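You operate a simulated robot arm through the tools that you are given. There is no shell and no other tool.

You are at the controls of a simulated robot arm. One attempt, no reset.

JOB
The tea tray has dried upside down. Fold in both legs and push it back from the edge.
Fine: back to within a hand's width of the serving tray; first lay the grey cloth off it on the table; it stays upside down.
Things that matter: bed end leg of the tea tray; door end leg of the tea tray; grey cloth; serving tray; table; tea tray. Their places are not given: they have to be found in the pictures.

It is judged by the outcome, as a careful person would: the job done as asked, and still so three seconds after it is handed in. It fails if anything else is knocked over, pushed out of place, dropped, spilled or broken. Flat cloth is picked up by pressing the open fingertips on it (5 to 10 N) and closing them slowly along it; thin cloth reads only 2 to 8 mm in the jaws.

ROBOT AND FRAMES
A 6-joint arm with a fingered hand, fixed in place. Base frame: the origin is on the floor under the middle of its stand, x ahead of it, y to its left, z up; the work surface is at about z = 740. Lengths are in mm, angles in degrees, forces in N, time in s.
With the tool pointing down near the work surface it reaches from about 300 to 700 mm from the base axis. Its first joint turns from -166.0 to 166.0 degrees. Payload 4 kg.
The TCP is the grasp point between the finger pads, 22 mm short of the fingertips. In the tool frame z runs along the fingers and y along their closing line. The gripper opens to 112 mm; its body begins 60 mm behind the TCP. The gripper is a hand of 4 fingers: y runs from the thumb to the fingers, the wrist lies at [0, 0, -218] in the tool frame.
Orientation is that of the tool frame in the base frame, as a unit quaternion [x, y, z, w]. With the fingers straight down and closing along the base's y, the tool's x points along the base's -x, its y along +y and its z along -z.

CONTROLS
- The arm moves only by the tool drive_tool. Its argument "steps" is a list that holds one entry, the list of rows, each a list of 6 numbers: the shift along the base's x, y, z in units of 250 mm (1.0 is 250 mm), then the turn, a rotation vector about the base's x, y, z in units of 60 degrees (1.0 is 60 degrees). In form: [[[tx, ty, tz, ax, ay, az], ...]]. A call has 1 to 20 rows; each row is the pose to reach, as a shift and turn from the pose commanded when the call began. A call with a number of a shift or a turn outside -1 to 1 is refused whole. Each row takes 0.2 s and may step no farther than 50 mm and 8.6 degrees from the row before; otherwise, the whole call is refused. A pose out of reach is approached as far as the arm can. The call stops where the force on the tool passes 40 N (or 10 N more than at its start, if that is more) or the arm is blocked; 0.2 s more then pass. In this call time passes only in rows, and 0.2 s behind the last. It gives the time, the measured TCP pose, the force on the tool (base axes), the opening and the grip force at its end, in the units of the frame above (readings bear some noise), with the torque about the TCP (base axes, N m) and any sound that the robot's microphone picked up.
- Cameras (640 x 400 px; columns grow to the right, rows downward): "scene" is fixed at [399.5, 499.7, 1496.2]; the picture's right is [-0.98, -0.21, 0.00], its down [-0.16, 0.73, -0.66] and it looks along [0.14, -0.65, -0.75] (base axes); focal length 309 px, centre (320, 200). "wrist" rides on the gripper at [69, 4, -83] in the tool frame; the picture's right is [-0.06, 1.00, 0.00], its down [-0.77, -0.05, -0.64] and it looks along [-0.64, -0.04, 0.77] (tool axes); focal length 243 px, centre (320, 200).
- camera(camera): a new picture of that camera. It takes no simulated time.
- finger_targets(finger1, finger2, finger3, thumb_bend): sets how far each is bent, from 0 (flat) to 1 (curled in); at 0.3 the hand is open as for a grip, at 0.7 the pads meet at the TCP. One left out holds its place. A second passes; each finger stops where it meets its share of the squeeze, and holds until it gets a number again. It is the only way to open and close the hand. It gives what a move gives, with no picture; readings hold the bend of each and the force on the fingers (four entries, about 0 where the hand has none), thumb and palm.
- measure_at(camera, pixels): there is no depth. For up to 12 entries [column, row, z] of the newest picture of that camera ("zoom" is the newest enlarged one), the place [x, y] in the base frame at which the ray of that pixel passes the height z, good to about 3 mm. It takes no simulated time.
- zoom(camera, box): a new picture of the part [left, top, right, bottom] of that camera's present view, enlarged. It takes no simulated time.
- hand_in(): hands the job in; it is judged then, once.

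Open the gripper and draw the arm clear of the work before you hand the job in, unless the task says otherwise.

The tools are called after "Emit:" as a command line: name --argument value ..., lists and objects as JSON in quotes. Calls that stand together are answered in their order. drive_tool: Moves the arm, as the interface text tells. Its arguments: {"type":"object","properties":{"steps":{"type":"array","items":{"type":"array","items":{"type":"array","items":{"type":"number"}}}}},"required":["steps"]} The other tools are called the same way: finger_targets (finger1, finger2, finger3, thumb_bend) moves the fingers one by one; camera (camera) takes a picture; measure_at (camera, pixels) gives the place at which the rays of pixels pass given heights; zoom (camera, box) takes an enlarged picture of a part of a camera's view; hand_in () hands the job in.

At the start:

```text
t: 0.0
eef_pos: [469.0, -58.3, 1122.5]
orientation: [0.001, 1.0, -0.002, 0.0]
wrist_force: [-1.6, 0.4, 0.3]
wrist_torque: [0.03, 0.02, 0.02]
gripper_width: 111.7
grasp_force: 0.1
shape: jaw
bend: [0.3, 0.3, 0.3, 0.3]
finger forces: [0.0, 0.0, 0.0, 0.1, 0.0, 0.1]
```

scene: 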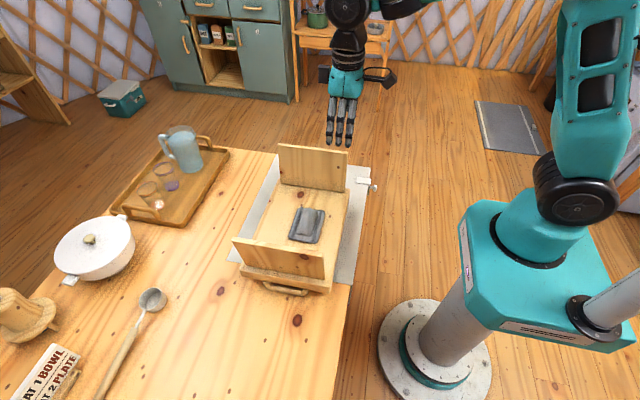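
wrist: 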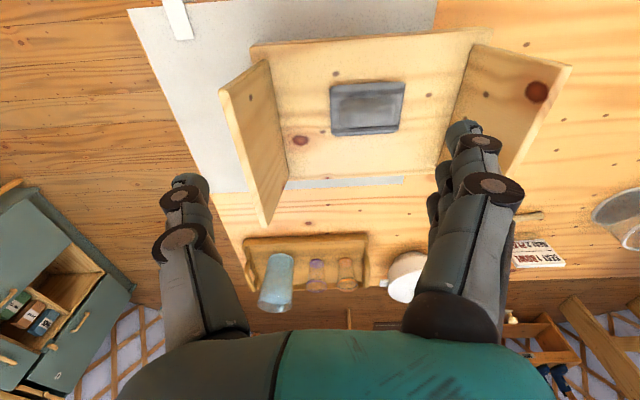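

I see the tea tray upside down around scene pixel (295,215), with two upright legs (at (312,167) and (278,258)) and a folded grey cloth at (307,225). I zoom in for detail.

Emit:
zoom --camera "scene" --box '[220, 130, 400, 310]'

Emit:
zoom --camera "wrist" --box '[120, 0, 600, 310]'

```text
2.22 times, centred on (310, 220) of scene
```

zoom: 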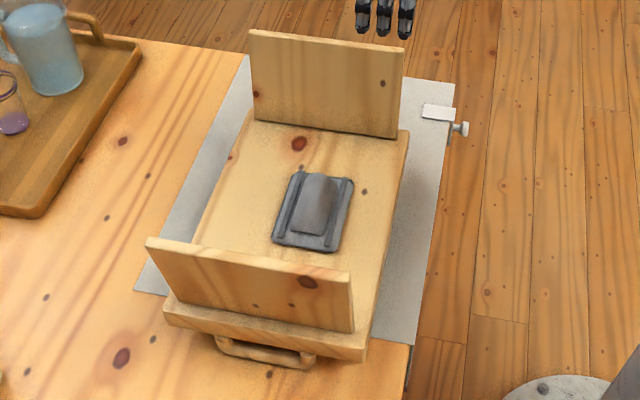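

```text
1.29 times, centred on (360, 155) of wrist
```

zoom: 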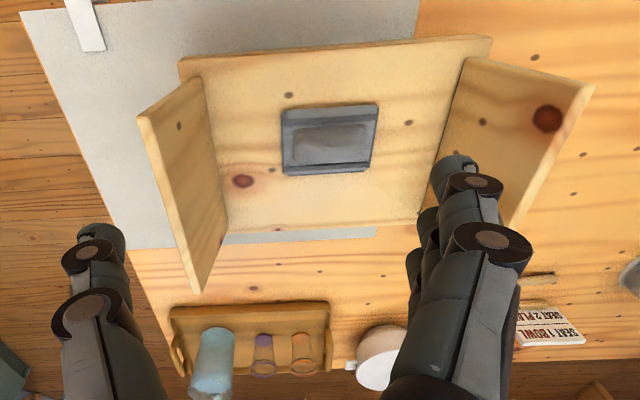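

The cloth sits between the two legs, on the underside of the tray; a thin mat with a clamp lies under it. I measure the tray corners, legs and cloth from the scene picture at candidate heights.

Emit:
measure_at --camera "scene" --pixels '[[240, 270, 740], [240, 270, 770], [330, 292, 740], [330, 285, 770], [276, 185, 770], [348, 190, 770], [350, 186, 740], [231, 262, 740], [272, 155, 740], [370, 167, 740], [230, 150, 740], [350, 285, 740]]'

Emit:
measure_at --camera "wrist" --pixels '[[255, 46, 770], [490, 30, 770], [290, 182, 770], [448, 170, 770], [330, 85, 775], [405, 82, 775], [332, 136, 775], [397, 130, 775], [222, 92, 900], [264, 225, 900], [570, 68, 900], [500, 180, 900]]'

Emit:
zoom --camera "scene" --box '[90, 110, 270, 250]'

```text
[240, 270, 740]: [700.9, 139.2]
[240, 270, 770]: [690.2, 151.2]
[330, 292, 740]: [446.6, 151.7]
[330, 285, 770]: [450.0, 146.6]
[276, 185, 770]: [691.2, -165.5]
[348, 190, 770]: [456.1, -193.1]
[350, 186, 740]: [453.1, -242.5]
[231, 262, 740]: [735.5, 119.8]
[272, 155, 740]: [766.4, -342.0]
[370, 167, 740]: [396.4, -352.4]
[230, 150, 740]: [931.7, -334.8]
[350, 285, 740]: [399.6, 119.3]
```

```text
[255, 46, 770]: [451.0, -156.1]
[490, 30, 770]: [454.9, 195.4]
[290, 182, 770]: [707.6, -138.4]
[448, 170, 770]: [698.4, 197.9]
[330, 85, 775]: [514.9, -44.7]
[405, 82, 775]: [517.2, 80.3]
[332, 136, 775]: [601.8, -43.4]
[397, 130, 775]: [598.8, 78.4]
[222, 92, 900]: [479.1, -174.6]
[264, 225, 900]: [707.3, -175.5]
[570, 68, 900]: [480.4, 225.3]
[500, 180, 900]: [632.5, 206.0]
```

```text
2.86 times, centred on (180, 180) of scene
```

zoom: 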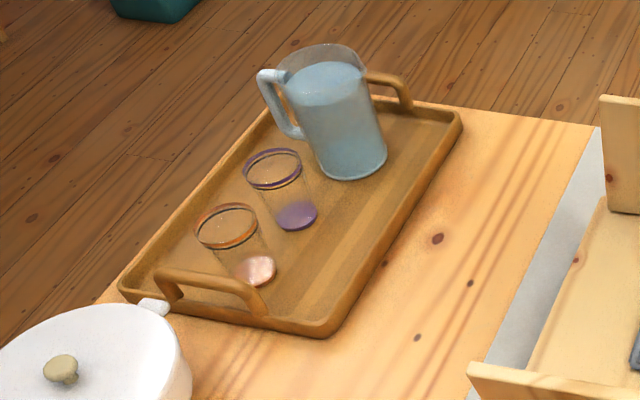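

The two views disagree at the z I guessed, so I need to triangulate heights; I zoom in tighter on both ends of the tray.

Emit:
zoom --camera "scene" --box '[225, 225, 345, 300]'

Emit:
measure_at --camera "zoom" --pixels '[[100, 100, 740]]'

Emit:
zoom --camera "scene" --box '[255, 135, 385, 215]'

Emit:
zoom --camera "scene" --box '[270, 195, 345, 250]'

Emit:
zoom --camera "wrist" --box '[200, 20, 360, 240]'

Emit:
zoom --camera "wrist" --box '[400, 10, 600, 200]'

```text
5.33 times, centred on (285, 262) of scene
```

zoom: 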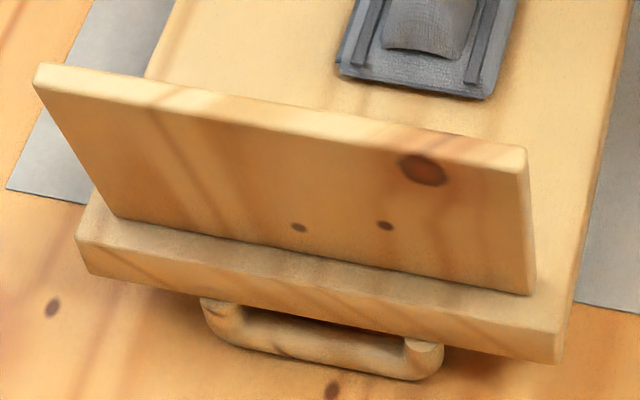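

```text
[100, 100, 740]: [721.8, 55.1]
```

```text
4.92 times, centred on (320, 175) of scene
```

zoom: 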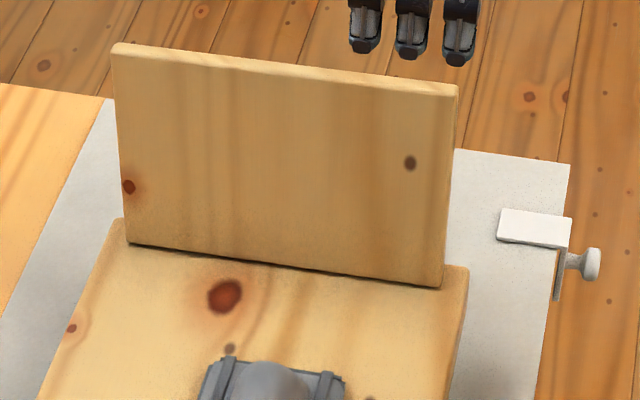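

```text
7.27 times, centred on (308, 222) of scene
```

zoom: 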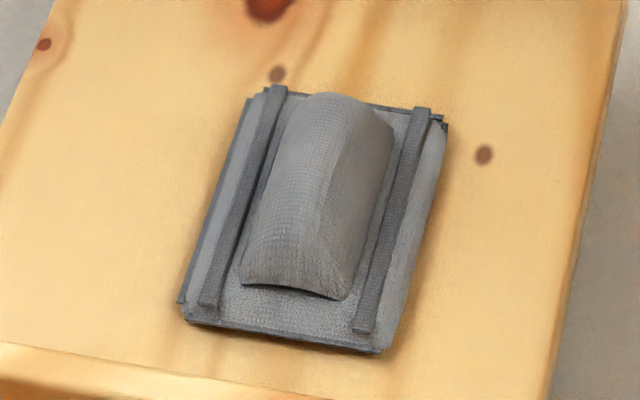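

```text
1.82 times, centred on (280, 130) of wrist
```

zoom: 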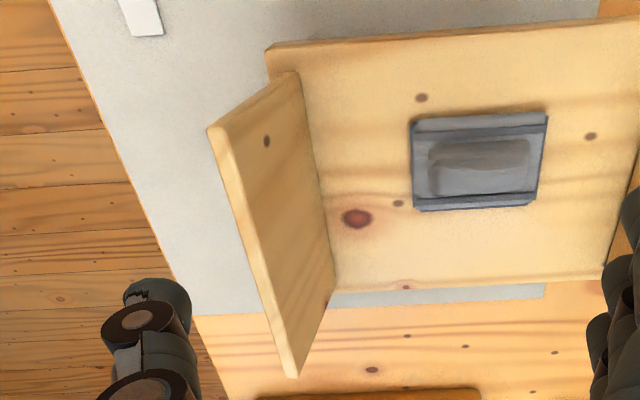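

```text
2.11 times, centred on (500, 105) of wrist
```

zoom: 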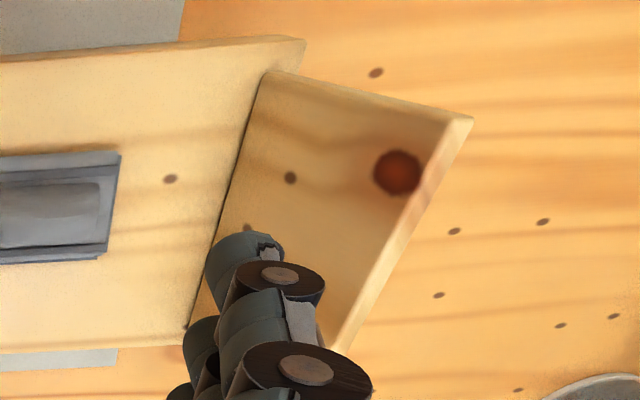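

Using knots and leg-top corners seen in both views, I triangulate: knot A scene (300.7,194.7)/wrist (299.8,139.9), knot B scene (330.6,215.8)/wrist (335.5,73.4), and leg corners.

Emit:
measure_at --camera "scene" --pixels '[[300.7, 194.7, 770], [300.7, 194.7, 800], [330.6, 215.8, 770], [330.6, 215.8, 800], [232.1, 236.7, 900], [323.5, 252.6, 900], [232.1, 236.7, 930], [323.5, 252.6, 930], [278.3, 143.5, 900], [347.8, 152.2, 900], [278.3, 143.5, 930], [347.8, 152.2, 930]]'

Emit:
measure_at --camera "wrist" --pixels '[[299.8, 139.9, 770], [299.8, 139.9, 800], [335.5, 73.4, 770], [335.5, 73.4, 800], [572, 66.1, 900], [572, 66.1, 930], [219.6, 91.5, 900], [219.6, 91.5, 930], [264.6, 226.2, 900], [264.6, 226.2, 930]]'

```text
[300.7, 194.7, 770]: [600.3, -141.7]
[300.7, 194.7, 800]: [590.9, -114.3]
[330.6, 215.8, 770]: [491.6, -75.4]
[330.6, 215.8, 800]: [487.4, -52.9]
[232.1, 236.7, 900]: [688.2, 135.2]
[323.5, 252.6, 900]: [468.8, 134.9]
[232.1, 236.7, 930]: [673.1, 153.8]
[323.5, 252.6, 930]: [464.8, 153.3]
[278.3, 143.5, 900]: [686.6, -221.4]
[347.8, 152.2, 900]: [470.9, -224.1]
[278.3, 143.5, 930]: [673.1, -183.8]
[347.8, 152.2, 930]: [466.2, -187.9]
```

```text
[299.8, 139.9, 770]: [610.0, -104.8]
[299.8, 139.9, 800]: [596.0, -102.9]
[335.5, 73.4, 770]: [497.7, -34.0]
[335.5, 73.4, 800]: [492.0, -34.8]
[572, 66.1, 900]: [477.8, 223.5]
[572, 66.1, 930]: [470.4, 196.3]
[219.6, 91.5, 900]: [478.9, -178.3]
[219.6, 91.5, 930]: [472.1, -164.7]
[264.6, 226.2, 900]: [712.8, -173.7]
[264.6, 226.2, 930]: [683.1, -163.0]
```

Triangulation gives the tray's underside at z≈818 and leg tops at z≈958. Now I measure tray edges/leg bases at 818, the serving tray's near edge and free table space.

Emit:
measure_at --camera "scene" --pixels '[[247.5, 265.4, 818], [325, 279.3, 818], [240, 270, 818], [329.5, 285.5, 818], [281, 184.0, 818], [344.5, 192.5, 818], [278.5, 179.5, 818], [348.5, 189.5, 818], [181.7, 227.2, 760], [229, 150.3, 760], [205, 190, 760], [123, 212, 760]]'

Emit:
measure_at --camera "wrist" --pixels '[[492.9, 28.2, 818], [473.9, 45.8, 818], [253, 48, 818], [269, 62, 818], [290, 182, 818], [430, 172, 818], [330, 83, 822], [405, 81, 822], [332, 136, 822], [397, 131, 822]]'

Emit:
measure_at --camera "scene" --pixels '[[250, 330, 740], [300, 330, 740], [280, 370, 740], [347, 330, 740], [165, 300, 740], [100, 390, 740], [226, 259.7, 740], [345, 283.7, 740], [250, 163, 740], [372, 170, 740], [346, 360, 740]]'

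```text
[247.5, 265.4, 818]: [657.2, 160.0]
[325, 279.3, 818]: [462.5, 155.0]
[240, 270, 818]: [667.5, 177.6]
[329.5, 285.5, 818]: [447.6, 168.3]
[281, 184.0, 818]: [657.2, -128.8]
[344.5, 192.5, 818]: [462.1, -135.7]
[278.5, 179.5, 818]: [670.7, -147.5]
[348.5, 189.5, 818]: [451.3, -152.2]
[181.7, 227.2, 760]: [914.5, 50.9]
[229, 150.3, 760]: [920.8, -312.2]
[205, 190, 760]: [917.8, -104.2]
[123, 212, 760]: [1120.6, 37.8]
```

```text
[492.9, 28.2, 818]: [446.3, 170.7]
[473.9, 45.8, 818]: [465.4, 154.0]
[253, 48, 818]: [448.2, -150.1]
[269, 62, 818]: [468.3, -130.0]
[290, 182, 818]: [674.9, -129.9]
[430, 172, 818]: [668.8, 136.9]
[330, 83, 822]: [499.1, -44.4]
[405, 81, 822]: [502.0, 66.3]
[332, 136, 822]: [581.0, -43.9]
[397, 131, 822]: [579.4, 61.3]
```

```text
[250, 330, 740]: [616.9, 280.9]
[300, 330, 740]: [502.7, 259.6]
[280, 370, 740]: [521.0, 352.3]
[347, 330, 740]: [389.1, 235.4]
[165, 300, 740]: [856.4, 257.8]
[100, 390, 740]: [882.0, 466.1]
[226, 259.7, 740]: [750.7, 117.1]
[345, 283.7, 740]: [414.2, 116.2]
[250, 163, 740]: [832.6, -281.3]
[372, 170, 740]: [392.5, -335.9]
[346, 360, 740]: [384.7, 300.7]
```

Measured: tea tray x 448–670, y −150–171, top at z≈818; leg tops ~958; cloth centre ≈(540,10) with a ridge along y; serving tray's near edge x≈915; free table around (510,330). I move over the cloth and turn the hand −90° about z so it closes across the ridge (along x).

Emit:
drive_tool --steps '[[[0.0355, 0.034, 0, 0, 0, -0.125], [0.071, 0.068, 0, 0, 0, -0.25], [0.1065, 0.102, 0, 0, 0, -0.375], [0.142, 0.136, 0, 0, 0, -0.5], [0.1775, 0.17, 0, 0, 0, -0.625], [0.213, 0.204, 0, 0, 0, -0.75], [0.2485, 0.238, 0, 0, 0, -0.875], [0.284, 0.272, 0, 0, 0, -1.0]]]'

```text
t: 1.8
eef_pos: [538.8, 10.6, 1123.1]
orientation: [0.502, 0.865, 0.001, -0.001]
wrist_force: [-0.2, 0.3, 0.8]
wrist_torque: [-0.04, 0.01, 0.02]
gripper_width: 112.0
grasp_force: 0.0
shape: jaw
bend: [0.3, 0.3, 0.3, 0.3]
finger forces: [0.1, 0.1, 0.0, 0.0, 0.1, 0.0]
```

The hand turned as expected (tool y now mostly along +x). I finish the turn by another −30° and then look with both cameras.

Emit:
drive_tool --steps '[[[0, 0, -0.05, 0, 0, -0.125], [0, 0, -0.1, 0, 0, -0.25], [0, 0, -0.15, 0, 0, -0.375], [0, 0, -0.2, 0, 0, -0.5]]]'

Emit:
camera --camera "wrist"

Emit:
camera --camera "scene"

```text
t: 2.8
eef_pos: [540.2, 9.8, 1073.2]
orientation: [0.708, 0.706, 0.001, 0.0]
wrist_force: [-0.1, -0.4, -0.1]
wrist_torque: [0.03, 0.02, 0.02]
gripper_width: 112.1
grasp_force: 0.0
shape: jaw
bend: [0.3, 0.3, 0.3, 0.3]
finger forces: [0.1, 0.0, 0.0, 0.0, 0.0, 0.1]
```

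```text
taken
```

wrist: 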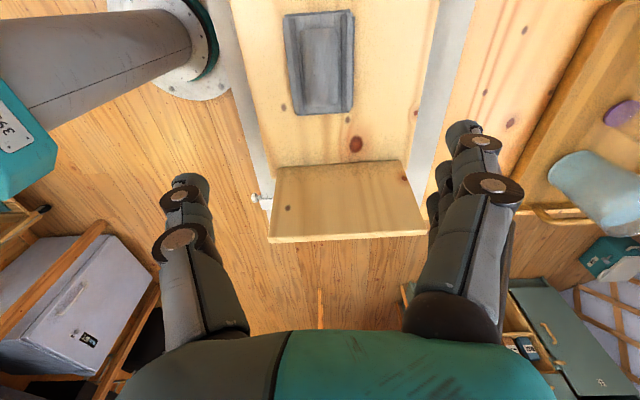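

```text
taken
```

scene: 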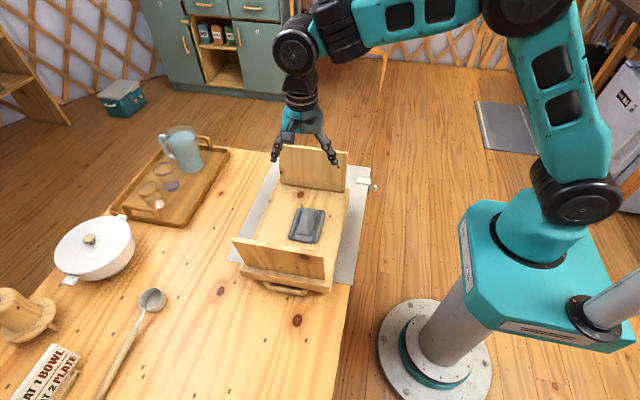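

The cloth appears at the top of the wrist view, (285–353, 10–113), ridge running vertically in the picture. I zoom to find the ridge centre.

Emit:
zoom --camera "wrist" --box '[260, 0, 380, 130]'

Emit:
measure_at --camera "wrist" --pixels '[[285, 16, 822], [352, 10, 822], [289, 114, 822], [353, 109, 822], [303, 28, 832], [340, 25, 832], [303, 105, 832], [338, 102, 832], [249, 150, 818], [415, 150, 818]]'

```text
3.08 times, centred on (320, 65) of wrist
```

zoom: 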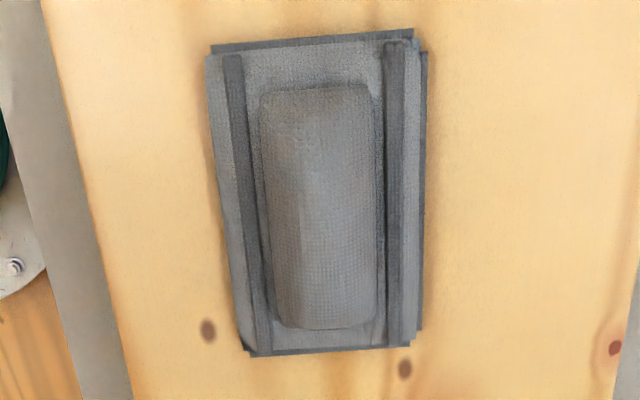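

```text
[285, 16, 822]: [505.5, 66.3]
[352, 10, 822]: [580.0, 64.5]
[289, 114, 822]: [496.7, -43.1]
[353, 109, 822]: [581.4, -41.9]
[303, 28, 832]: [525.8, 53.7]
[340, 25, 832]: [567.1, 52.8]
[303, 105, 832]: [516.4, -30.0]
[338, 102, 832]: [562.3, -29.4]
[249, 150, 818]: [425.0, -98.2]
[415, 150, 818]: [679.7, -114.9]
```

The ridge spans roughly x 521–565, y −30…53. I partly close the hand so its opening straddles the ridge but lands on the cloth, and read the width.

Emit:
finger_targets --finger1 0.44 --finger2 0.44 --finger3 0.44 --thumb_bend 0.44

Emit:
camera --camera "wrist"

```text
t: 3.8
eef_pos: [539.8, 9.2, 1071.9]
orientation: [0.708, 0.707, 0.0, 0.0]
wrist_force: [-1.2, 0.6, -0.1]
wrist_torque: [0.02, 0.0, 0.0]
gripper_width: 75.2
grasp_force: 0.1
shape: fingers
bend: [0.44, 0.44, 0.44, 0.44]
finger forces: [0.0, 0.1, 0.0, 0.0, 0.0, 0.0]
```

```text
taken
```

wrist: 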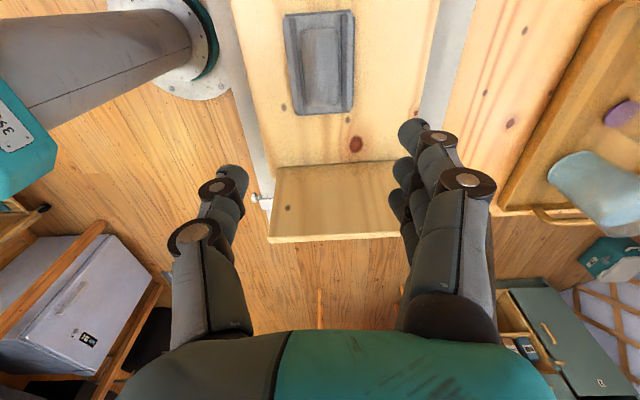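

Opening is 75 mm at bend 0.44. I narrow slightly to ~64 mm, then descend between the legs to z≈872, above the cloth.

Emit:
finger_targets --finger1 0.48 --finger2 0.48 --finger3 0.48 --thumb_bend 0.48

Emit:
drive_tool --steps '[[[0.004, 0.002, -0.13, 0, 0, 0], [0.006, 0.004, -0.27, 0, 0, 0], [0.008, 0.004, -0.4, 0, 0, 0], [0.008, 0.004, -0.53, 0, 0, 0], [0.008, 0.004, -0.65, 0, 0, 0], [0.008, 0.004, -0.74, 0, 0, 0], [0.008, 0.004, -0.8, 0, 0, 0]]]'

Emit:
camera --camera "wrist"

Emit:
zoom --camera "scene" --box '[230, 120, 390, 300]'

```text
t: 4.8
eef_pos: [539.9, 9.0, 1073.5]
orientation: [0.707, 0.707, 0.0, 0.0]
wrist_force: [-0.6, 0.6, -0.5]
wrist_torque: [0.04, 0.0, -0.01]
gripper_width: 63.9
grasp_force: 0.0
shape: fingers
bend: [0.48, 0.48, 0.48, 0.48]
finger forces: [0.1, 0.0, 0.0, 0.1, 0.0, 0.1]
```

```text
t: 6.4
eef_pos: [542.3, 10.1, 872.9]
orientation: [0.707, 0.707, 0.0, 0.0]
wrist_force: [0.7, 0.6, -0.6]
wrist_torque: [0.03, 0.02, 0.01]
gripper_width: 63.9
grasp_force: 0.1
shape: fingers
bend: [0.48, 0.48, 0.48, 0.48]
finger forces: [0.1, 0.0, 0.1, 0.0, 0.0, 0.0]
```

```text
taken
```

wrist: 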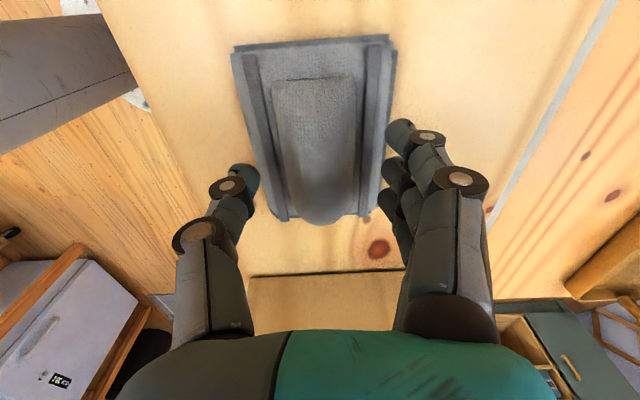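

```text
2.22 times, centred on (310, 210) of scene
```

zoom: 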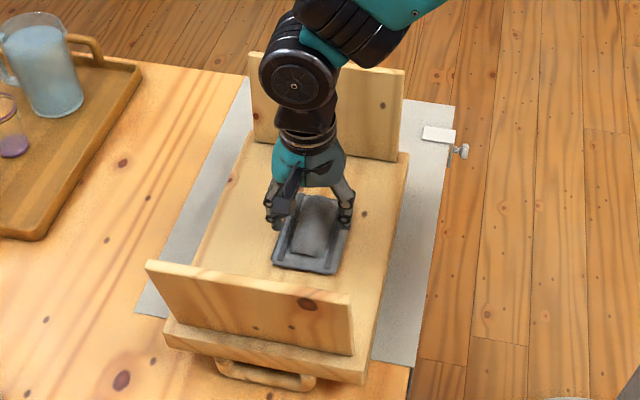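

Hand straddles the cloth; the ridge (275–355, 80–225 in wrist view) lies between thumb and fingers. I descend gently in small steps watching the force.

Emit:
drive_tool --steps '[[[0, 0, -0.02, 0, 0, 0], [0, 0, -0.04, 0, 0, 0], [0, 0, -0.06, 0, 0, 0], [0, 0, -0.072, 0, 0, 0]]]'

```text
t: 7.4
eef_pos: [542.6, 11.8, 854.8]
orientation: [0.707, 0.707, 0.001, 0.001]
wrist_force: [0.1, 0.1, 9.3]
wrist_torque: [0.03, 0.23, 0.0]
gripper_width: 64.1
grasp_force: 5.2
shape: fingers
bend: [0.48, 0.48, 0.48, 0.48]
finger forces: [0.7, 0.7, 0.6, 0.0, 7.3, 0.1]
```

Contact: 9.3 N total, mostly on the thumb (7.3 N). I look before closing.

Emit:
camera --camera "wrist"

Emit:
zoom --camera "scene" --box '[260, 170, 360, 260]'

```text
taken
```

wrist: 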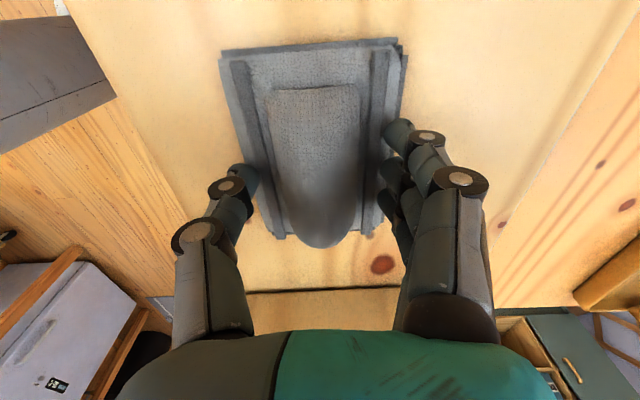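

```text
4.44 times, centred on (310, 215) of scene
```

zoom: 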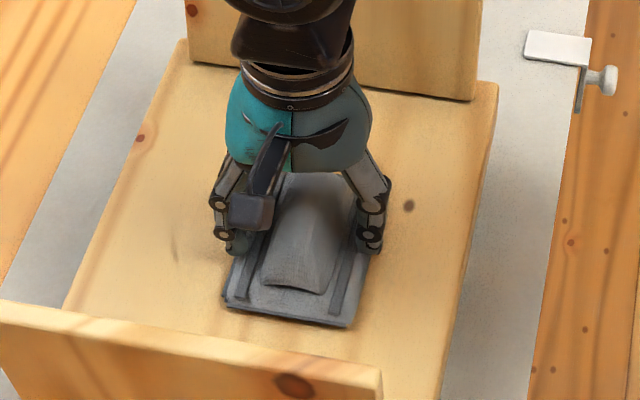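

The tips rest on the cloth on both sides of the ridge. I close slowly in small increments, watching the press force.

Emit:
finger_targets --finger1 0.52 --finger2 0.52 --finger3 0.52 --thumb_bend 0.52

```text
t: 8.4
eef_pos: [543.0, 9.9, 854.7]
orientation: [0.707, 0.707, 0.0, 0.0]
wrist_force: [3.0, -0.3, 15.6]
wrist_torque: [-0.02, 0.04, 0.02]
gripper_width: 62.1
grasp_force: 8.1
shape: fingers
bend: [0.49, 0.49, 0.49, 0.5]
finger forces: [2.9, 3.0, 2.9, 0.0, 9.1, 0.0]
```

Fingers stalled at 0.49 with 15.6 N of press; that is too hard. I lift 3 mm to ease the press and read again.

Emit:
drive_tool --steps '[[[0, 0, 0.006, 0, 0, 0], [0, 0, 0.012, 0, 0, 0]]]'

Emit:
finger_targets --finger1 0.53 --finger2 0.53 --finger3 0.53 --thumb_bend 0.53

```text
t: 9.0
eef_pos: [539.9, 11.6, 855.9]
orientation: [0.707, 0.707, 0.0, 0.0]
wrist_force: [0.2, 0.7, 0.8]
wrist_torque: [-0.06, 0.0, -0.02]
gripper_width: 59.8
grasp_force: 3.3
shape: fingers
bend: [0.5, 0.5, 0.5, 0.51]
finger forces: [1.1, 1.1, 1.1, 0.1, 3.2, 0.0]
```

```text
t: 10.0
eef_pos: [541.3, 12.1, 855.7]
orientation: [0.707, 0.707, 0.0, 0.0]
wrist_force: [0.3, 0.4, -0.5]
wrist_torque: [0.02, 0.01, 0.0]
gripper_width: 59.6
grasp_force: 5.0
shape: fingers
bend: [0.5, 0.5, 0.5, 0.51]
finger forces: [1.4, 1.5, 1.4, 0.1, 4.6, 0.0]
```

Wrist force is now ~0 with 5 N of squeeze at 59.6 mm: the fingers seem to be gathering the folded cloth between them. I command further closing.

Emit:
finger_targets --finger1 0.57 --finger2 0.57 --finger3 0.57 --thumb_bend 0.57

Emit:
camera --camera "wrist"

Emit:
zoom --camera "scene" --box '[260, 170, 360, 260]'

```text
t: 11.0
eef_pos: [542.8, 11.8, 857.1]
orientation: [0.707, 0.707, 0.0, 0.0]
wrist_force: [-0.2, 0.4, -0.1]
wrist_torque: [0.0, 0.0, -0.03]
gripper_width: 59.6
grasp_force: 8.1
shape: fingers
bend: [0.51, 0.51, 0.51, 0.51]
finger forces: [2.5, 2.5, 2.5, 0.0, 8.0, 0.0]
```

```text
taken
```

wrist: 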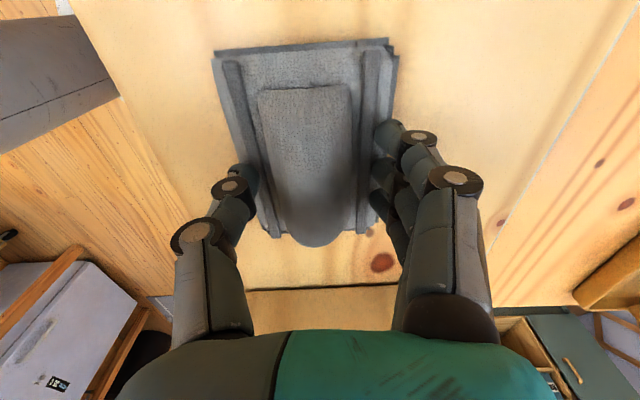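

```text
4.44 times, centred on (310, 215) of scene
```

zoom: 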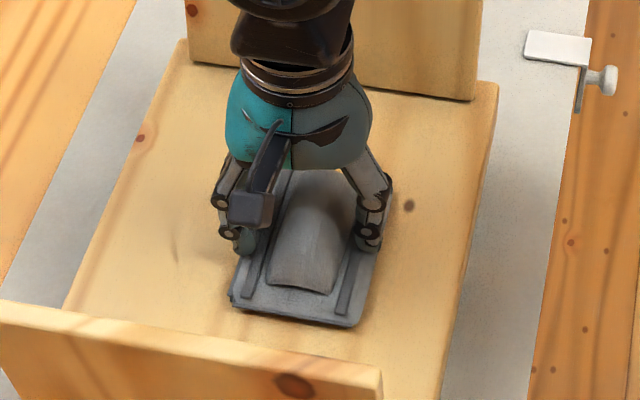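

Squeeze rises (8.1 N) at a constant 59.6 mm, so something firm is between the fingers. I squeeze a bit more and lift slowly 20 mm to test.

Emit:
finger_targets --finger1 0.62 --finger2 0.62 --finger3 0.62 --thumb_bend 0.62

Emit:
drive_tool --steps '[[[0, 0, 0.016, 0, 0, 0], [0, 0, 0.032, 0, 0, 0], [0, 0, 0.048, 0, 0, 0], [0, 0, 0.064, 0, 0, 0], [0, 0, 0.08, 0, 0, 0]]]'

Emit:
camera --camera "wrist"

Emit:
zoom --camera "scene" --box '[260, 170, 360, 260]'

```text
t: 12.0
eef_pos: [540.9, 11.2, 856.8]
orientation: [0.707, 0.708, 0.0, -0.001]
wrist_force: [0.5, 0.2, 0.6]
wrist_torque: [-0.01, 0.02, -0.02]
gripper_width: 27.7
grasp_force: 0.4
shape: fingers
bend: [0.61, 0.61, 0.61, 0.62]
finger forces: [0.3, 0.3, 0.3, 0.0, 0.4, 0.1]
```

```text
t: 13.2
eef_pos: [541.8, 11.5, 877.7]
orientation: [0.707, 0.707, 0.0, 0.0]
wrist_force: [0.1, 0.7, -0.3]
wrist_torque: [-0.01, 0.0, -0.03]
gripper_width: 27.5
grasp_force: 0.2
shape: fingers
bend: [0.61, 0.61, 0.61, 0.62]
finger forces: [0.3, 0.1, 0.2, 0.0, 0.4, 0.0]
```

```text
taken
```

wrist: 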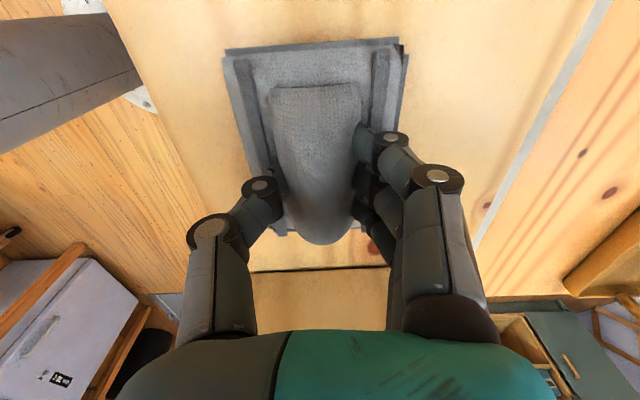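

```text
4.44 times, centred on (310, 215) of scene
```

zoom: 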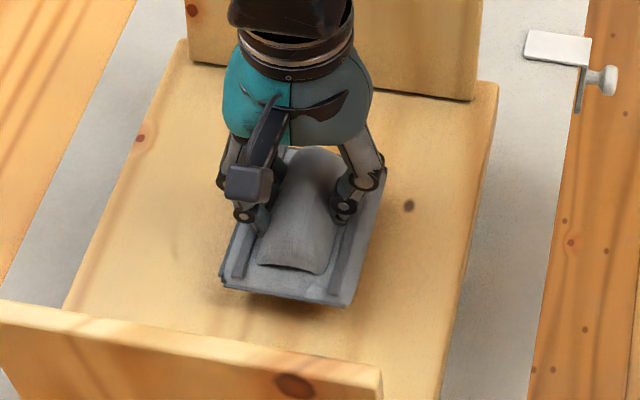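

The cloth has lifted off the tray (shadow beneath it) with the fingers hooked round the ridge at 27.5 mm. I close further to make the hold firm before lifting high.

Emit:
finger_targets --finger1 0.68 --finger2 0.68 --finger3 0.68 --thumb_bend 0.68

Emit:
camera --camera "wrist"

Emit:
zoom --camera "scene" --box '[260, 170, 360, 260]'

```text
t: 14.2
eef_pos: [541.5, 11.0, 877.6]
orientation: [0.707, 0.707, 0.0, 0.0]
wrist_force: [0.5, -0.5, -0.4]
wrist_torque: [0.01, 0.0, 0.02]
gripper_width: 24.8
grasp_force: 7.2
shape: fingers
bend: [0.64, 0.64, 0.64, 0.64]
finger forces: [2.4, 2.4, 2.3, 0.0, 7.2, 0.0]
```

```text
taken
```

wrist: 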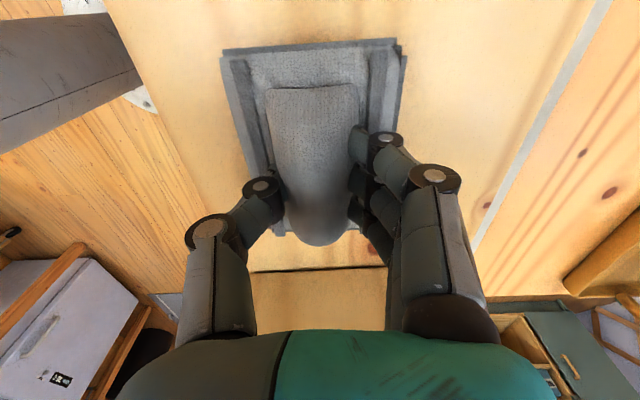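

```text
4.44 times, centred on (310, 215) of scene
```

zoom: 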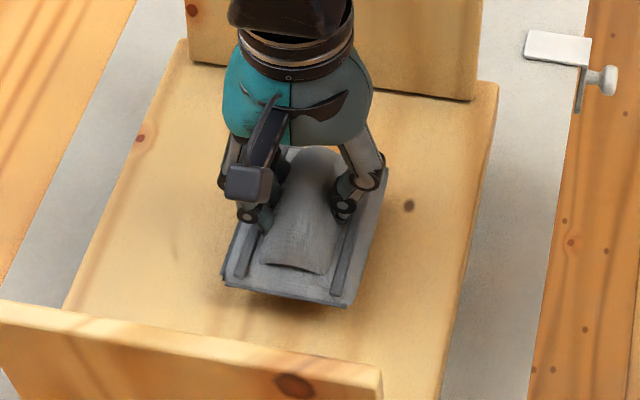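

Firm hold now: 7.2 N at 24.8 mm. I lift straight up ~200 mm to clear the legs (tops at 958).

Emit:
drive_tool --steps '[[[0, 0, 0.06, 0, 0, 0], [0, 0, 0.14, 0, 0, 0], [0, 0, 0.24, 0, 0, 0], [0, 0, 0.34, 0, 0, 0], [0, 0, 0.44, 0, 0, 0], [0, 0, 0.54, 0, 0, 0], [0, 0, 0.64, 0, 0, 0], [0, 0, 0.74, 0, 0, 0], [0, 0, 0.8, 0, 0, 0], [0, 0, 0.82, 0, 0, 0]]]'

Emit:
camera --camera "scene"

Emit:
camera --camera "wrist"

```text
t: 16.4
eef_pos: [541.4, 11.3, 1082.5]
orientation: [0.707, 0.707, 0.0, 0.0]
wrist_force: [-1.2, 0.2, -0.5]
wrist_torque: [-0.02, -0.01, -0.02]
gripper_width: 24.7
grasp_force: 6.9
shape: fingers
bend: [0.64, 0.64, 0.64, 0.64]
finger forces: [2.4, 2.3, 2.4, 0.0, 7.3, 0.1]
```

```text
taken
```

scene: 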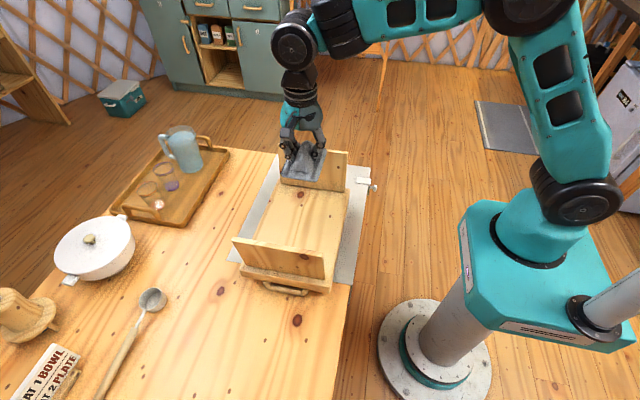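

```text
taken
```

wrist: 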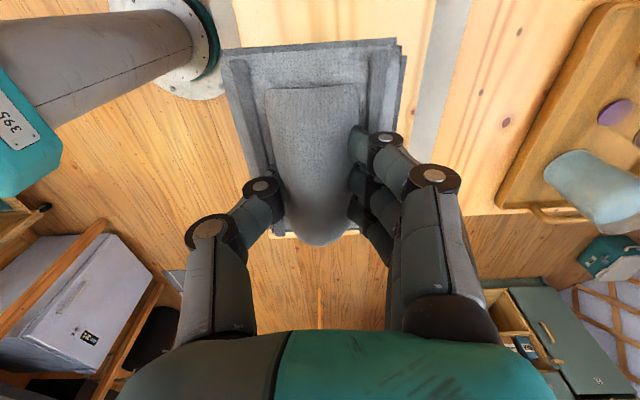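

The cloth hangs level in the hand. I carry it over the near leg at this height toward y≈330, x≈520.

Emit:
drive_tool --steps '[[[0, 0.06, 0, 0, 0, 0], [-0.01, 0.16, 0, 0, 0, 0], [-0.02, 0.28, 0, 0, 0, 0], [-0.03, 0.4, 0, 0, 0, 0], [-0.04, 0.52, 0, 0, 0, 0], [-0.05, 0.64, 0, 0, 0, 0], [-0.06, 0.76, 0, 0, 0, 0], [-0.07, 0.88, 0, 0, 0, 0], [-0.08, 1.0, 0, 0, 0, 0]]]'

Emit:
drive_tool --steps '[[[0, 0.1, 0, 0, 0, 0], [0, 0.2, 0, 0, 0, 0], [0, 0.26, -0.04, 0, 0, 0], [0, 0.28, -0.14, 0, 0, 0], [0, 0.28, -0.26, 0, 0, 0], [0, 0.28, -0.38, 0, 0, 0], [0, 0.28, -0.5, 0, 0, 0], [0, 0.28, -0.62, 0, 0, 0], [0, 0.28, -0.74, 0, 0, 0], [0, 0.28, -0.86, 0, 0, 0], [0, 0.28, -0.96, 0, 0, 0]]]'

Emit:
camera --camera "scene"

Emit:
camera --camera "wrist"

```text
t: 18.4
eef_pos: [521.4, 261.1, 1080.9]
orientation: [0.707, 0.707, 0.0, 0.0]
wrist_force: [0.0, 0.1, -0.6]
wrist_torque: [0.02, 0.02, -0.02]
gripper_width: 24.9
grasp_force: 6.8
shape: fingers
bend: [0.64, 0.64, 0.64, 0.64]
finger forces: [2.4, 2.4, 2.3, 0.1, 7.1, 0.0]
```

```text
t: 20.8
eef_pos: [522.4, 330.9, 842.9]
orientation: [0.707, 0.707, 0.0, -0.001]
wrist_force: [-0.6, -0.3, -0.4]
wrist_torque: [0.01, 0.02, -0.03]
gripper_width: 24.4
grasp_force: 7.1
shape: fingers
bend: [0.64, 0.64, 0.64, 0.64]
finger forces: [2.4, 2.2, 2.3, 0.1, 7.0, 0.0]
```

```text
taken
```

scene: 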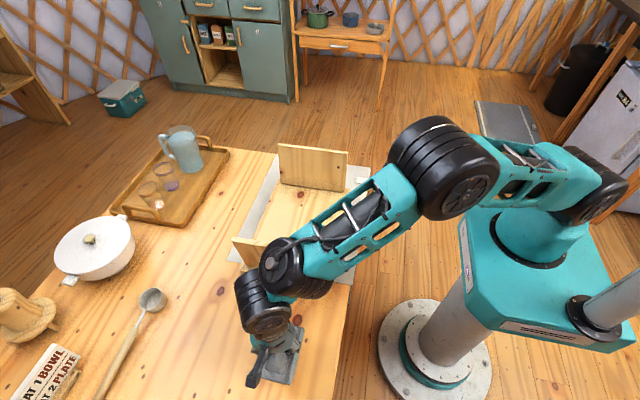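

```text
taken
```

wrist: 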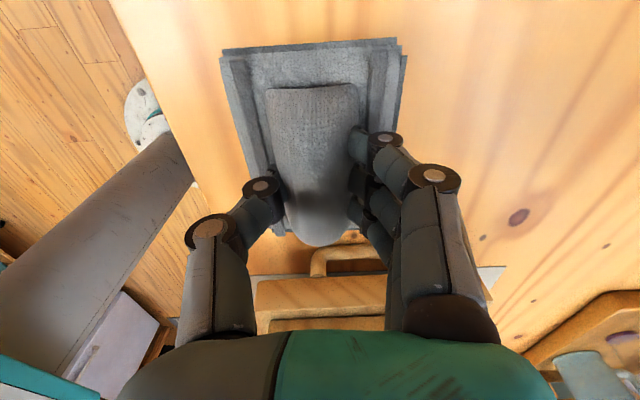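

The cloth is over bare table. Before lowering the last part, I check the forearm's distance to the near leg by measuring forearm pixels (285,262) and (340,230).

Emit:
measure_at --camera "scene" --pixels '[[270, 310, 1060], [285, 265, 1060], [285, 265, 1120], [340, 230, 1120], [340, 230, 1180], [440, 165, 1200], [440, 165, 1300], [440, 165, 1100]]'

Emit:
zoom --camera "scene" --box '[220, 220, 360, 400]'

```text
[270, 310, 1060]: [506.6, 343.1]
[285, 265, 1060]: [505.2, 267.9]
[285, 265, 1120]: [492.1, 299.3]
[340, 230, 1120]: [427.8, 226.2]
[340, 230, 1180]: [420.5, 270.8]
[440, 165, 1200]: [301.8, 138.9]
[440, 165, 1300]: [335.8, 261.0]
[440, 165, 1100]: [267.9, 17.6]
```

```text
2.22 times, centred on (290, 310) of scene
```

zoom: 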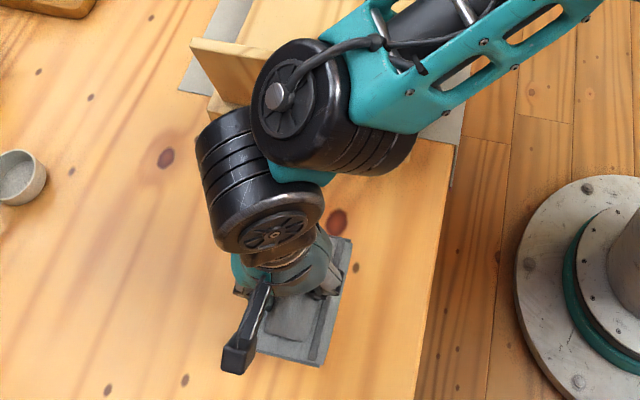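

The forearm stays at y≳230, z≳1060, clear of the leg. I lower towards z≈781 where the cloth's underside meets the table, easing in at the end.

Emit:
drive_tool --steps '[[[0, 0, -0.08, 0, 0, 0], [0, 0, -0.14, 0, 0, 0], [0, 0, -0.18, 0, 0, 0], [0, 0, -0.21, 0, 0, 0], [0, 0, -0.23, 0, 0, 0]]]'

Emit:
camera --camera "wrist"

Emit:
zoom --camera "scene" --box '[220, 260, 360, 400]'

```text
t: 22.0
eef_pos: [522.0, 332.0, 786.1]
orientation: [0.706, 0.708, 0.0, 0.0]
wrist_force: [-0.3, -0.6, 0.2]
wrist_torque: [0.03, -0.05, 0.01]
gripper_width: 24.4
grasp_force: 6.9
shape: fingers
bend: [0.64, 0.64, 0.64, 0.64]
finger forces: [2.4, 2.3, 2.2, 0.1, 7.0, 0.1]
```

```text
taken
```

wrist: 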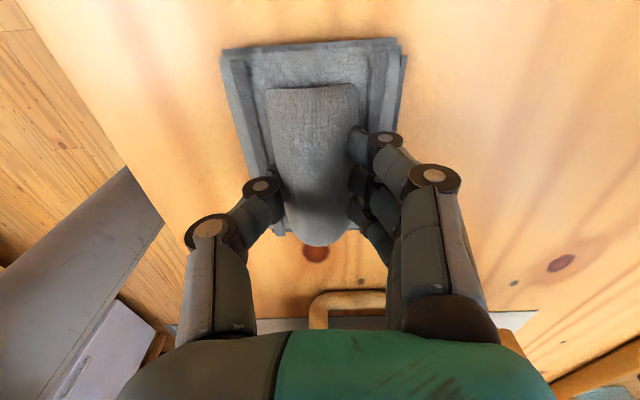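

```text
2.86 times, centred on (290, 330) of scene
```

zoom: 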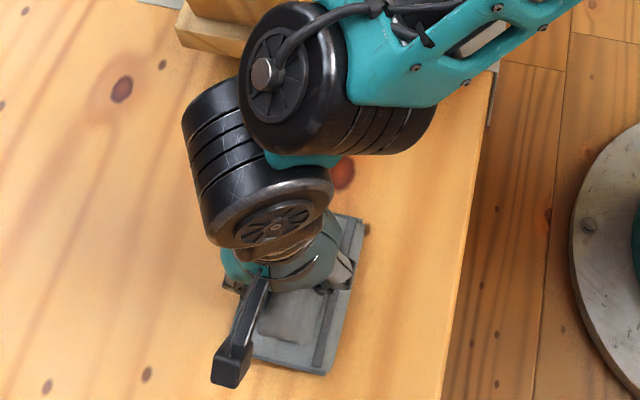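

No contact force yet (0.2 N) at z=786. I lower in 2 mm steps until the cloth touches the table.

Emit:
drive_tool --steps '[[[0, 0, -0.008, 0, 0, 0], [0, 0, -0.016, 0, 0, 0], [0, 0, -0.022, 0, 0, 0]]]'

```text
t: 22.8
eef_pos: [522.5, 332.0, 780.8]
orientation: [0.707, 0.707, 0.002, 0.0]
wrist_force: [-0.4, -1.5, 9.8]
wrist_torque: [-0.02, 0.03, -0.04]
gripper_width: 24.3
grasp_force: 8.9
shape: fingers
bend: [0.65, 0.65, 0.65, 0.65]
finger forces: [2.8, 2.9, 3.0, 0.1, 9.0, 0.1]
```

Cloth is on the table (9.8 N). I ease up 1 mm and open the fingers gradually.

Emit:
drive_tool --steps '[[[0, 0, 0.005, 0, 0, 0]]]'

Emit:
finger_targets --finger1 0.55 --finger2 0.55 --finger3 0.55 --thumb_bend 0.55

Emit:
finger_targets --finger1 0.4 --finger2 0.4 --finger3 0.4 --thumb_bend 0.4

Emit:
camera --camera "wrist"

```text
t: 23.2
eef_pos: [521.8, 331.0, 779.9]
orientation: [0.707, 0.707, 0.001, 0.001]
wrist_force: [1.4, 0.1, 7.5]
wrist_torque: [0.02, -0.01, -0.01]
gripper_width: 24.2
grasp_force: 8.7
shape: fingers
bend: [0.65, 0.65, 0.65, 0.65]
finger forces: [3.1, 3.1, 3.2, 0.1, 8.2, 0.1]
```

```text
t: 24.2
eef_pos: [521.2, 331.9, 781.3]
orientation: [0.707, 0.707, 0.002, 0.001]
wrist_force: [1.0, -0.3, 22.7]
wrist_torque: [0.01, 0.0, -0.03]
gripper_width: 36.3
grasp_force: 10.6
shape: fingers
bend: [0.56, 0.57, 0.57, 0.58]
finger forces: [3.1, 3.3, 3.4, 0.1, 12.2, 0.0]
```

```text
t: 25.2
eef_pos: [518.0, 329.0, 775.1]
orientation: [0.706, 0.708, -0.006, -0.001]
wrist_force: [0.2, 0.1, 0.1]
wrist_torque: [0.0, 0.04, 0.01]
gripper_width: 85.1
grasp_force: 0.1
shape: fingers
bend: [0.4, 0.4, 0.4, 0.4]
finger forces: [0.1, 0.0, 0.1, 0.0, 0.0, 0.0]
```

```text
taken
```

wrist: 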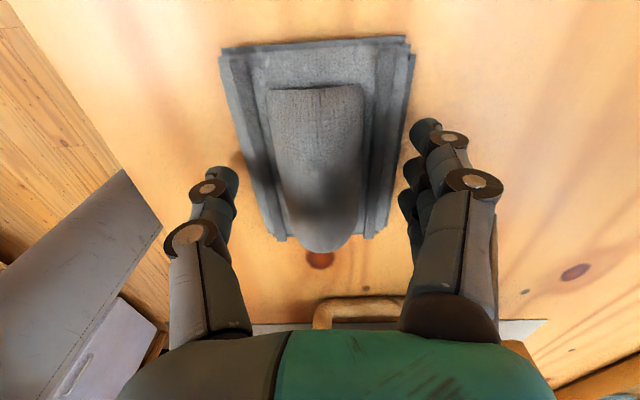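

The cloth lies flat on the table and the open fingers are clear on both sides. I raise the hand straight up and look at the scene.

Emit:
drive_tool --steps '[[[0, 0, 0.04, 0, 0, 0], [0, 0, 0.12, 0, 0, 0], [0, 0, 0.24, 0, 0, 0], [0, 0, 0.4, 0, 0, 0], [0, 0, 0.56, 0, 0, 0], [0, 0, 0.72, 0, 0, 0], [0, 0, 0.88, 0, 0, 0], [0, 0, 1.0, 0, 0, 0]]]'

Emit:
camera --camera "scene"

Emit:
camera --camera "wrist"

```text
t: 27.0
eef_pos: [522.4, 332.2, 1031.3]
orientation: [0.707, 0.707, 0.001, 0.0]
wrist_force: [0.2, -0.1, 0.1]
wrist_torque: [0.0, 0.0, 0.02]
gripper_width: 85.2
grasp_force: 0.0
shape: fingers
bend: [0.4, 0.4, 0.4, 0.4]
finger forces: [0.1, 0.0, 0.0, 0.0, 0.0, 0.0]
```

```text
taken
```

scene: 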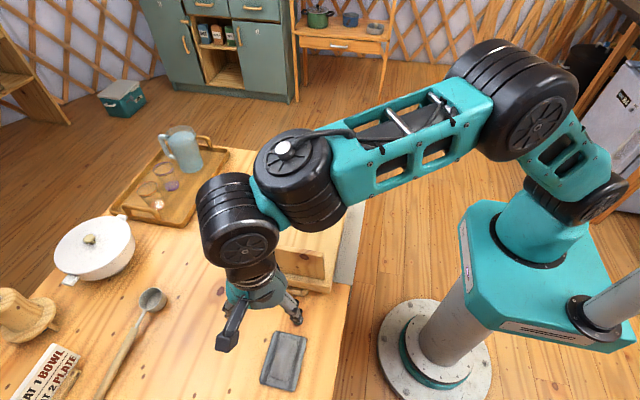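

```text
taken
```

wrist: 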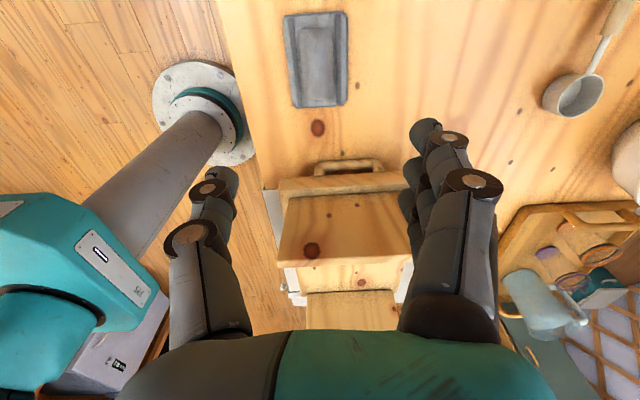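

The cloth lies on the table at about scene (284,360), well clear of the tray. Now I close the fingers together for pushing and move to the outside of the near leg, tips ~40 mm below its top.

Emit:
finger_targets --finger1 0.7 --finger2 0.7 --finger3 0.7 --thumb_bend 0.7

Emit:
drive_tool --steps '[[[0.06, -0.06, -0.02, 0, 0, 0], [0.12, -0.14, -0.1, 0, 0, 0], [0.16, -0.22, -0.2, 0, 0, 0], [0.168, -0.26, -0.3, 0, 0, 0], [0.168, -0.28, -0.36, 0, 0, 0]]]'

Emit:
camera --camera "wrist"

Emit:
camera --camera "scene"

```text
t: 28.0
eef_pos: [521.7, 330.3, 1031.2]
orientation: [0.707, 0.707, 0.0, -0.001]
wrist_force: [-0.3, 0.2, -0.7]
wrist_torque: [0.01, 0.03, 0.0]
gripper_width: 10.0
grasp_force: 0.2
shape: fingers
bend: [0.7, 0.7, 0.7, 0.7]
finger forces: [0.1, 0.0, 0.0, 0.0, 0.0, 0.1]
```

```text
t: 29.2
eef_pos: [563.8, 260.4, 939.8]
orientation: [0.707, 0.708, 0.0, 0.0]
wrist_force: [0.3, -0.3, 0.4]
wrist_torque: [0.05, 0.0, 0.01]
gripper_width: 9.9
grasp_force: 0.0
shape: fingers
bend: [0.7, 0.7, 0.7, 0.7]
finger forces: [0.0, 0.1, 0.1, 0.1, 0.0, 0.0]
```

```text
taken
```

wrist: 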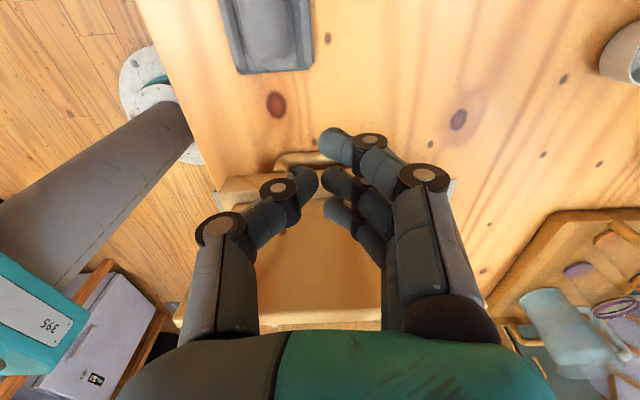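

```text
taken
```

scene: 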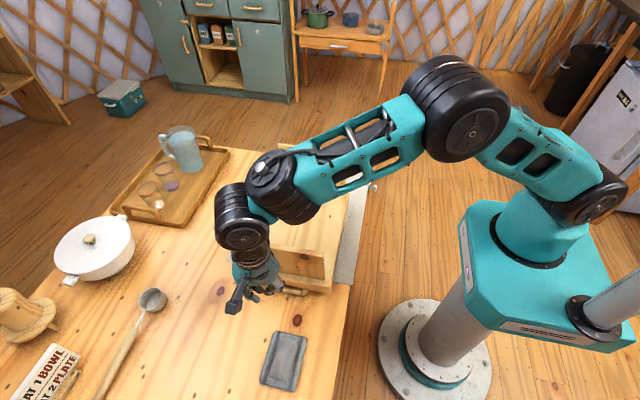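

Fingers together, hand outside the near leg. I advance toward −y 45 mm and check force.

Emit:
drive_tool --steps '[[[0, -0.04, 0, 0, 0, 0], [0, -0.08, 0, 0, 0, 0], [0, -0.12, 0, 0, 0, 0], [0, -0.15, 0, 0, 0, 0], [0, -0.18, 0, 0, 0, 0]]]'

Emit:
zoom --camera "scene" --box '[200, 200, 360, 310]'

Emit:
camera --camera "wrist"

```text
t: 30.4
eef_pos: [562.9, 216.7, 941.4]
orientation: [0.707, 0.707, -0.001, 0.0]
wrist_force: [0.5, 0.0, 0.0]
wrist_torque: [-0.02, 0.0, -0.01]
gripper_width: 9.8
grasp_force: 0.0
shape: fingers
bend: [0.7, 0.7, 0.7, 0.7]
finger forces: [0.0, 0.0, 0.1, 0.0, 0.0, 0.0]
```

```text
3.64 times, centred on (280, 255) of scene
```

zoom: 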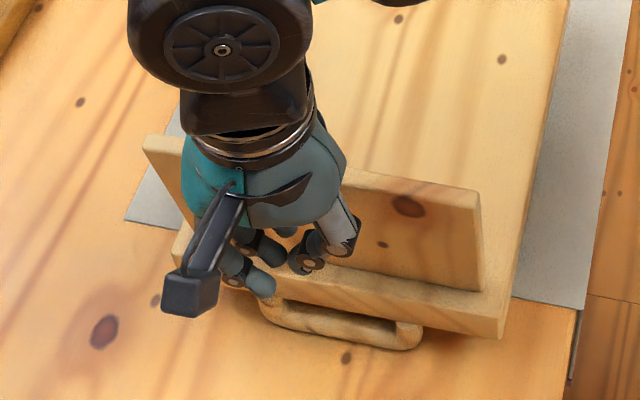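

```text
taken
```

wrist: 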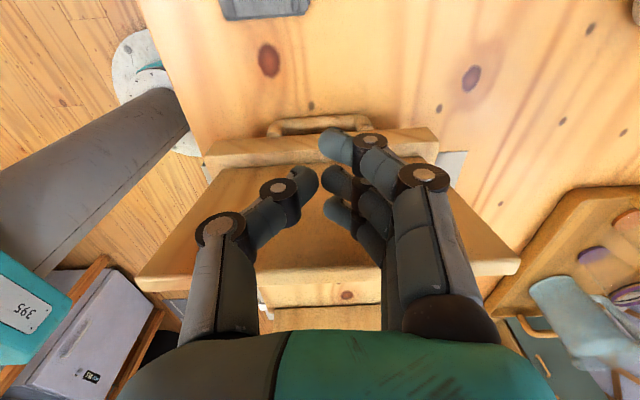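

No contact yet; the leg's top edge is just past the fingers (row ~275 in wrist view). I continue advancing in small steps.

Emit:
drive_tool --steps '[[[0, -0.02, 0, 0, 0, 0], [0, -0.04, 0, 0, 0, 0], [0, -0.06, 0, 0, 0, 0]]]'

```text
t: 31.2
eef_pos: [564.0, 202.3, 942.0]
orientation: [0.707, 0.707, 0.001, 0.001]
wrist_force: [0.3, -0.3, 1.1]
wrist_torque: [0.0, -0.01, 0.0]
gripper_width: 9.7
grasp_force: 0.1
shape: fingers
bend: [0.7, 0.7, 0.7, 0.7]
finger forces: [0.1, 0.1, 0.8, 0.0, 0.0, 0.1]
```

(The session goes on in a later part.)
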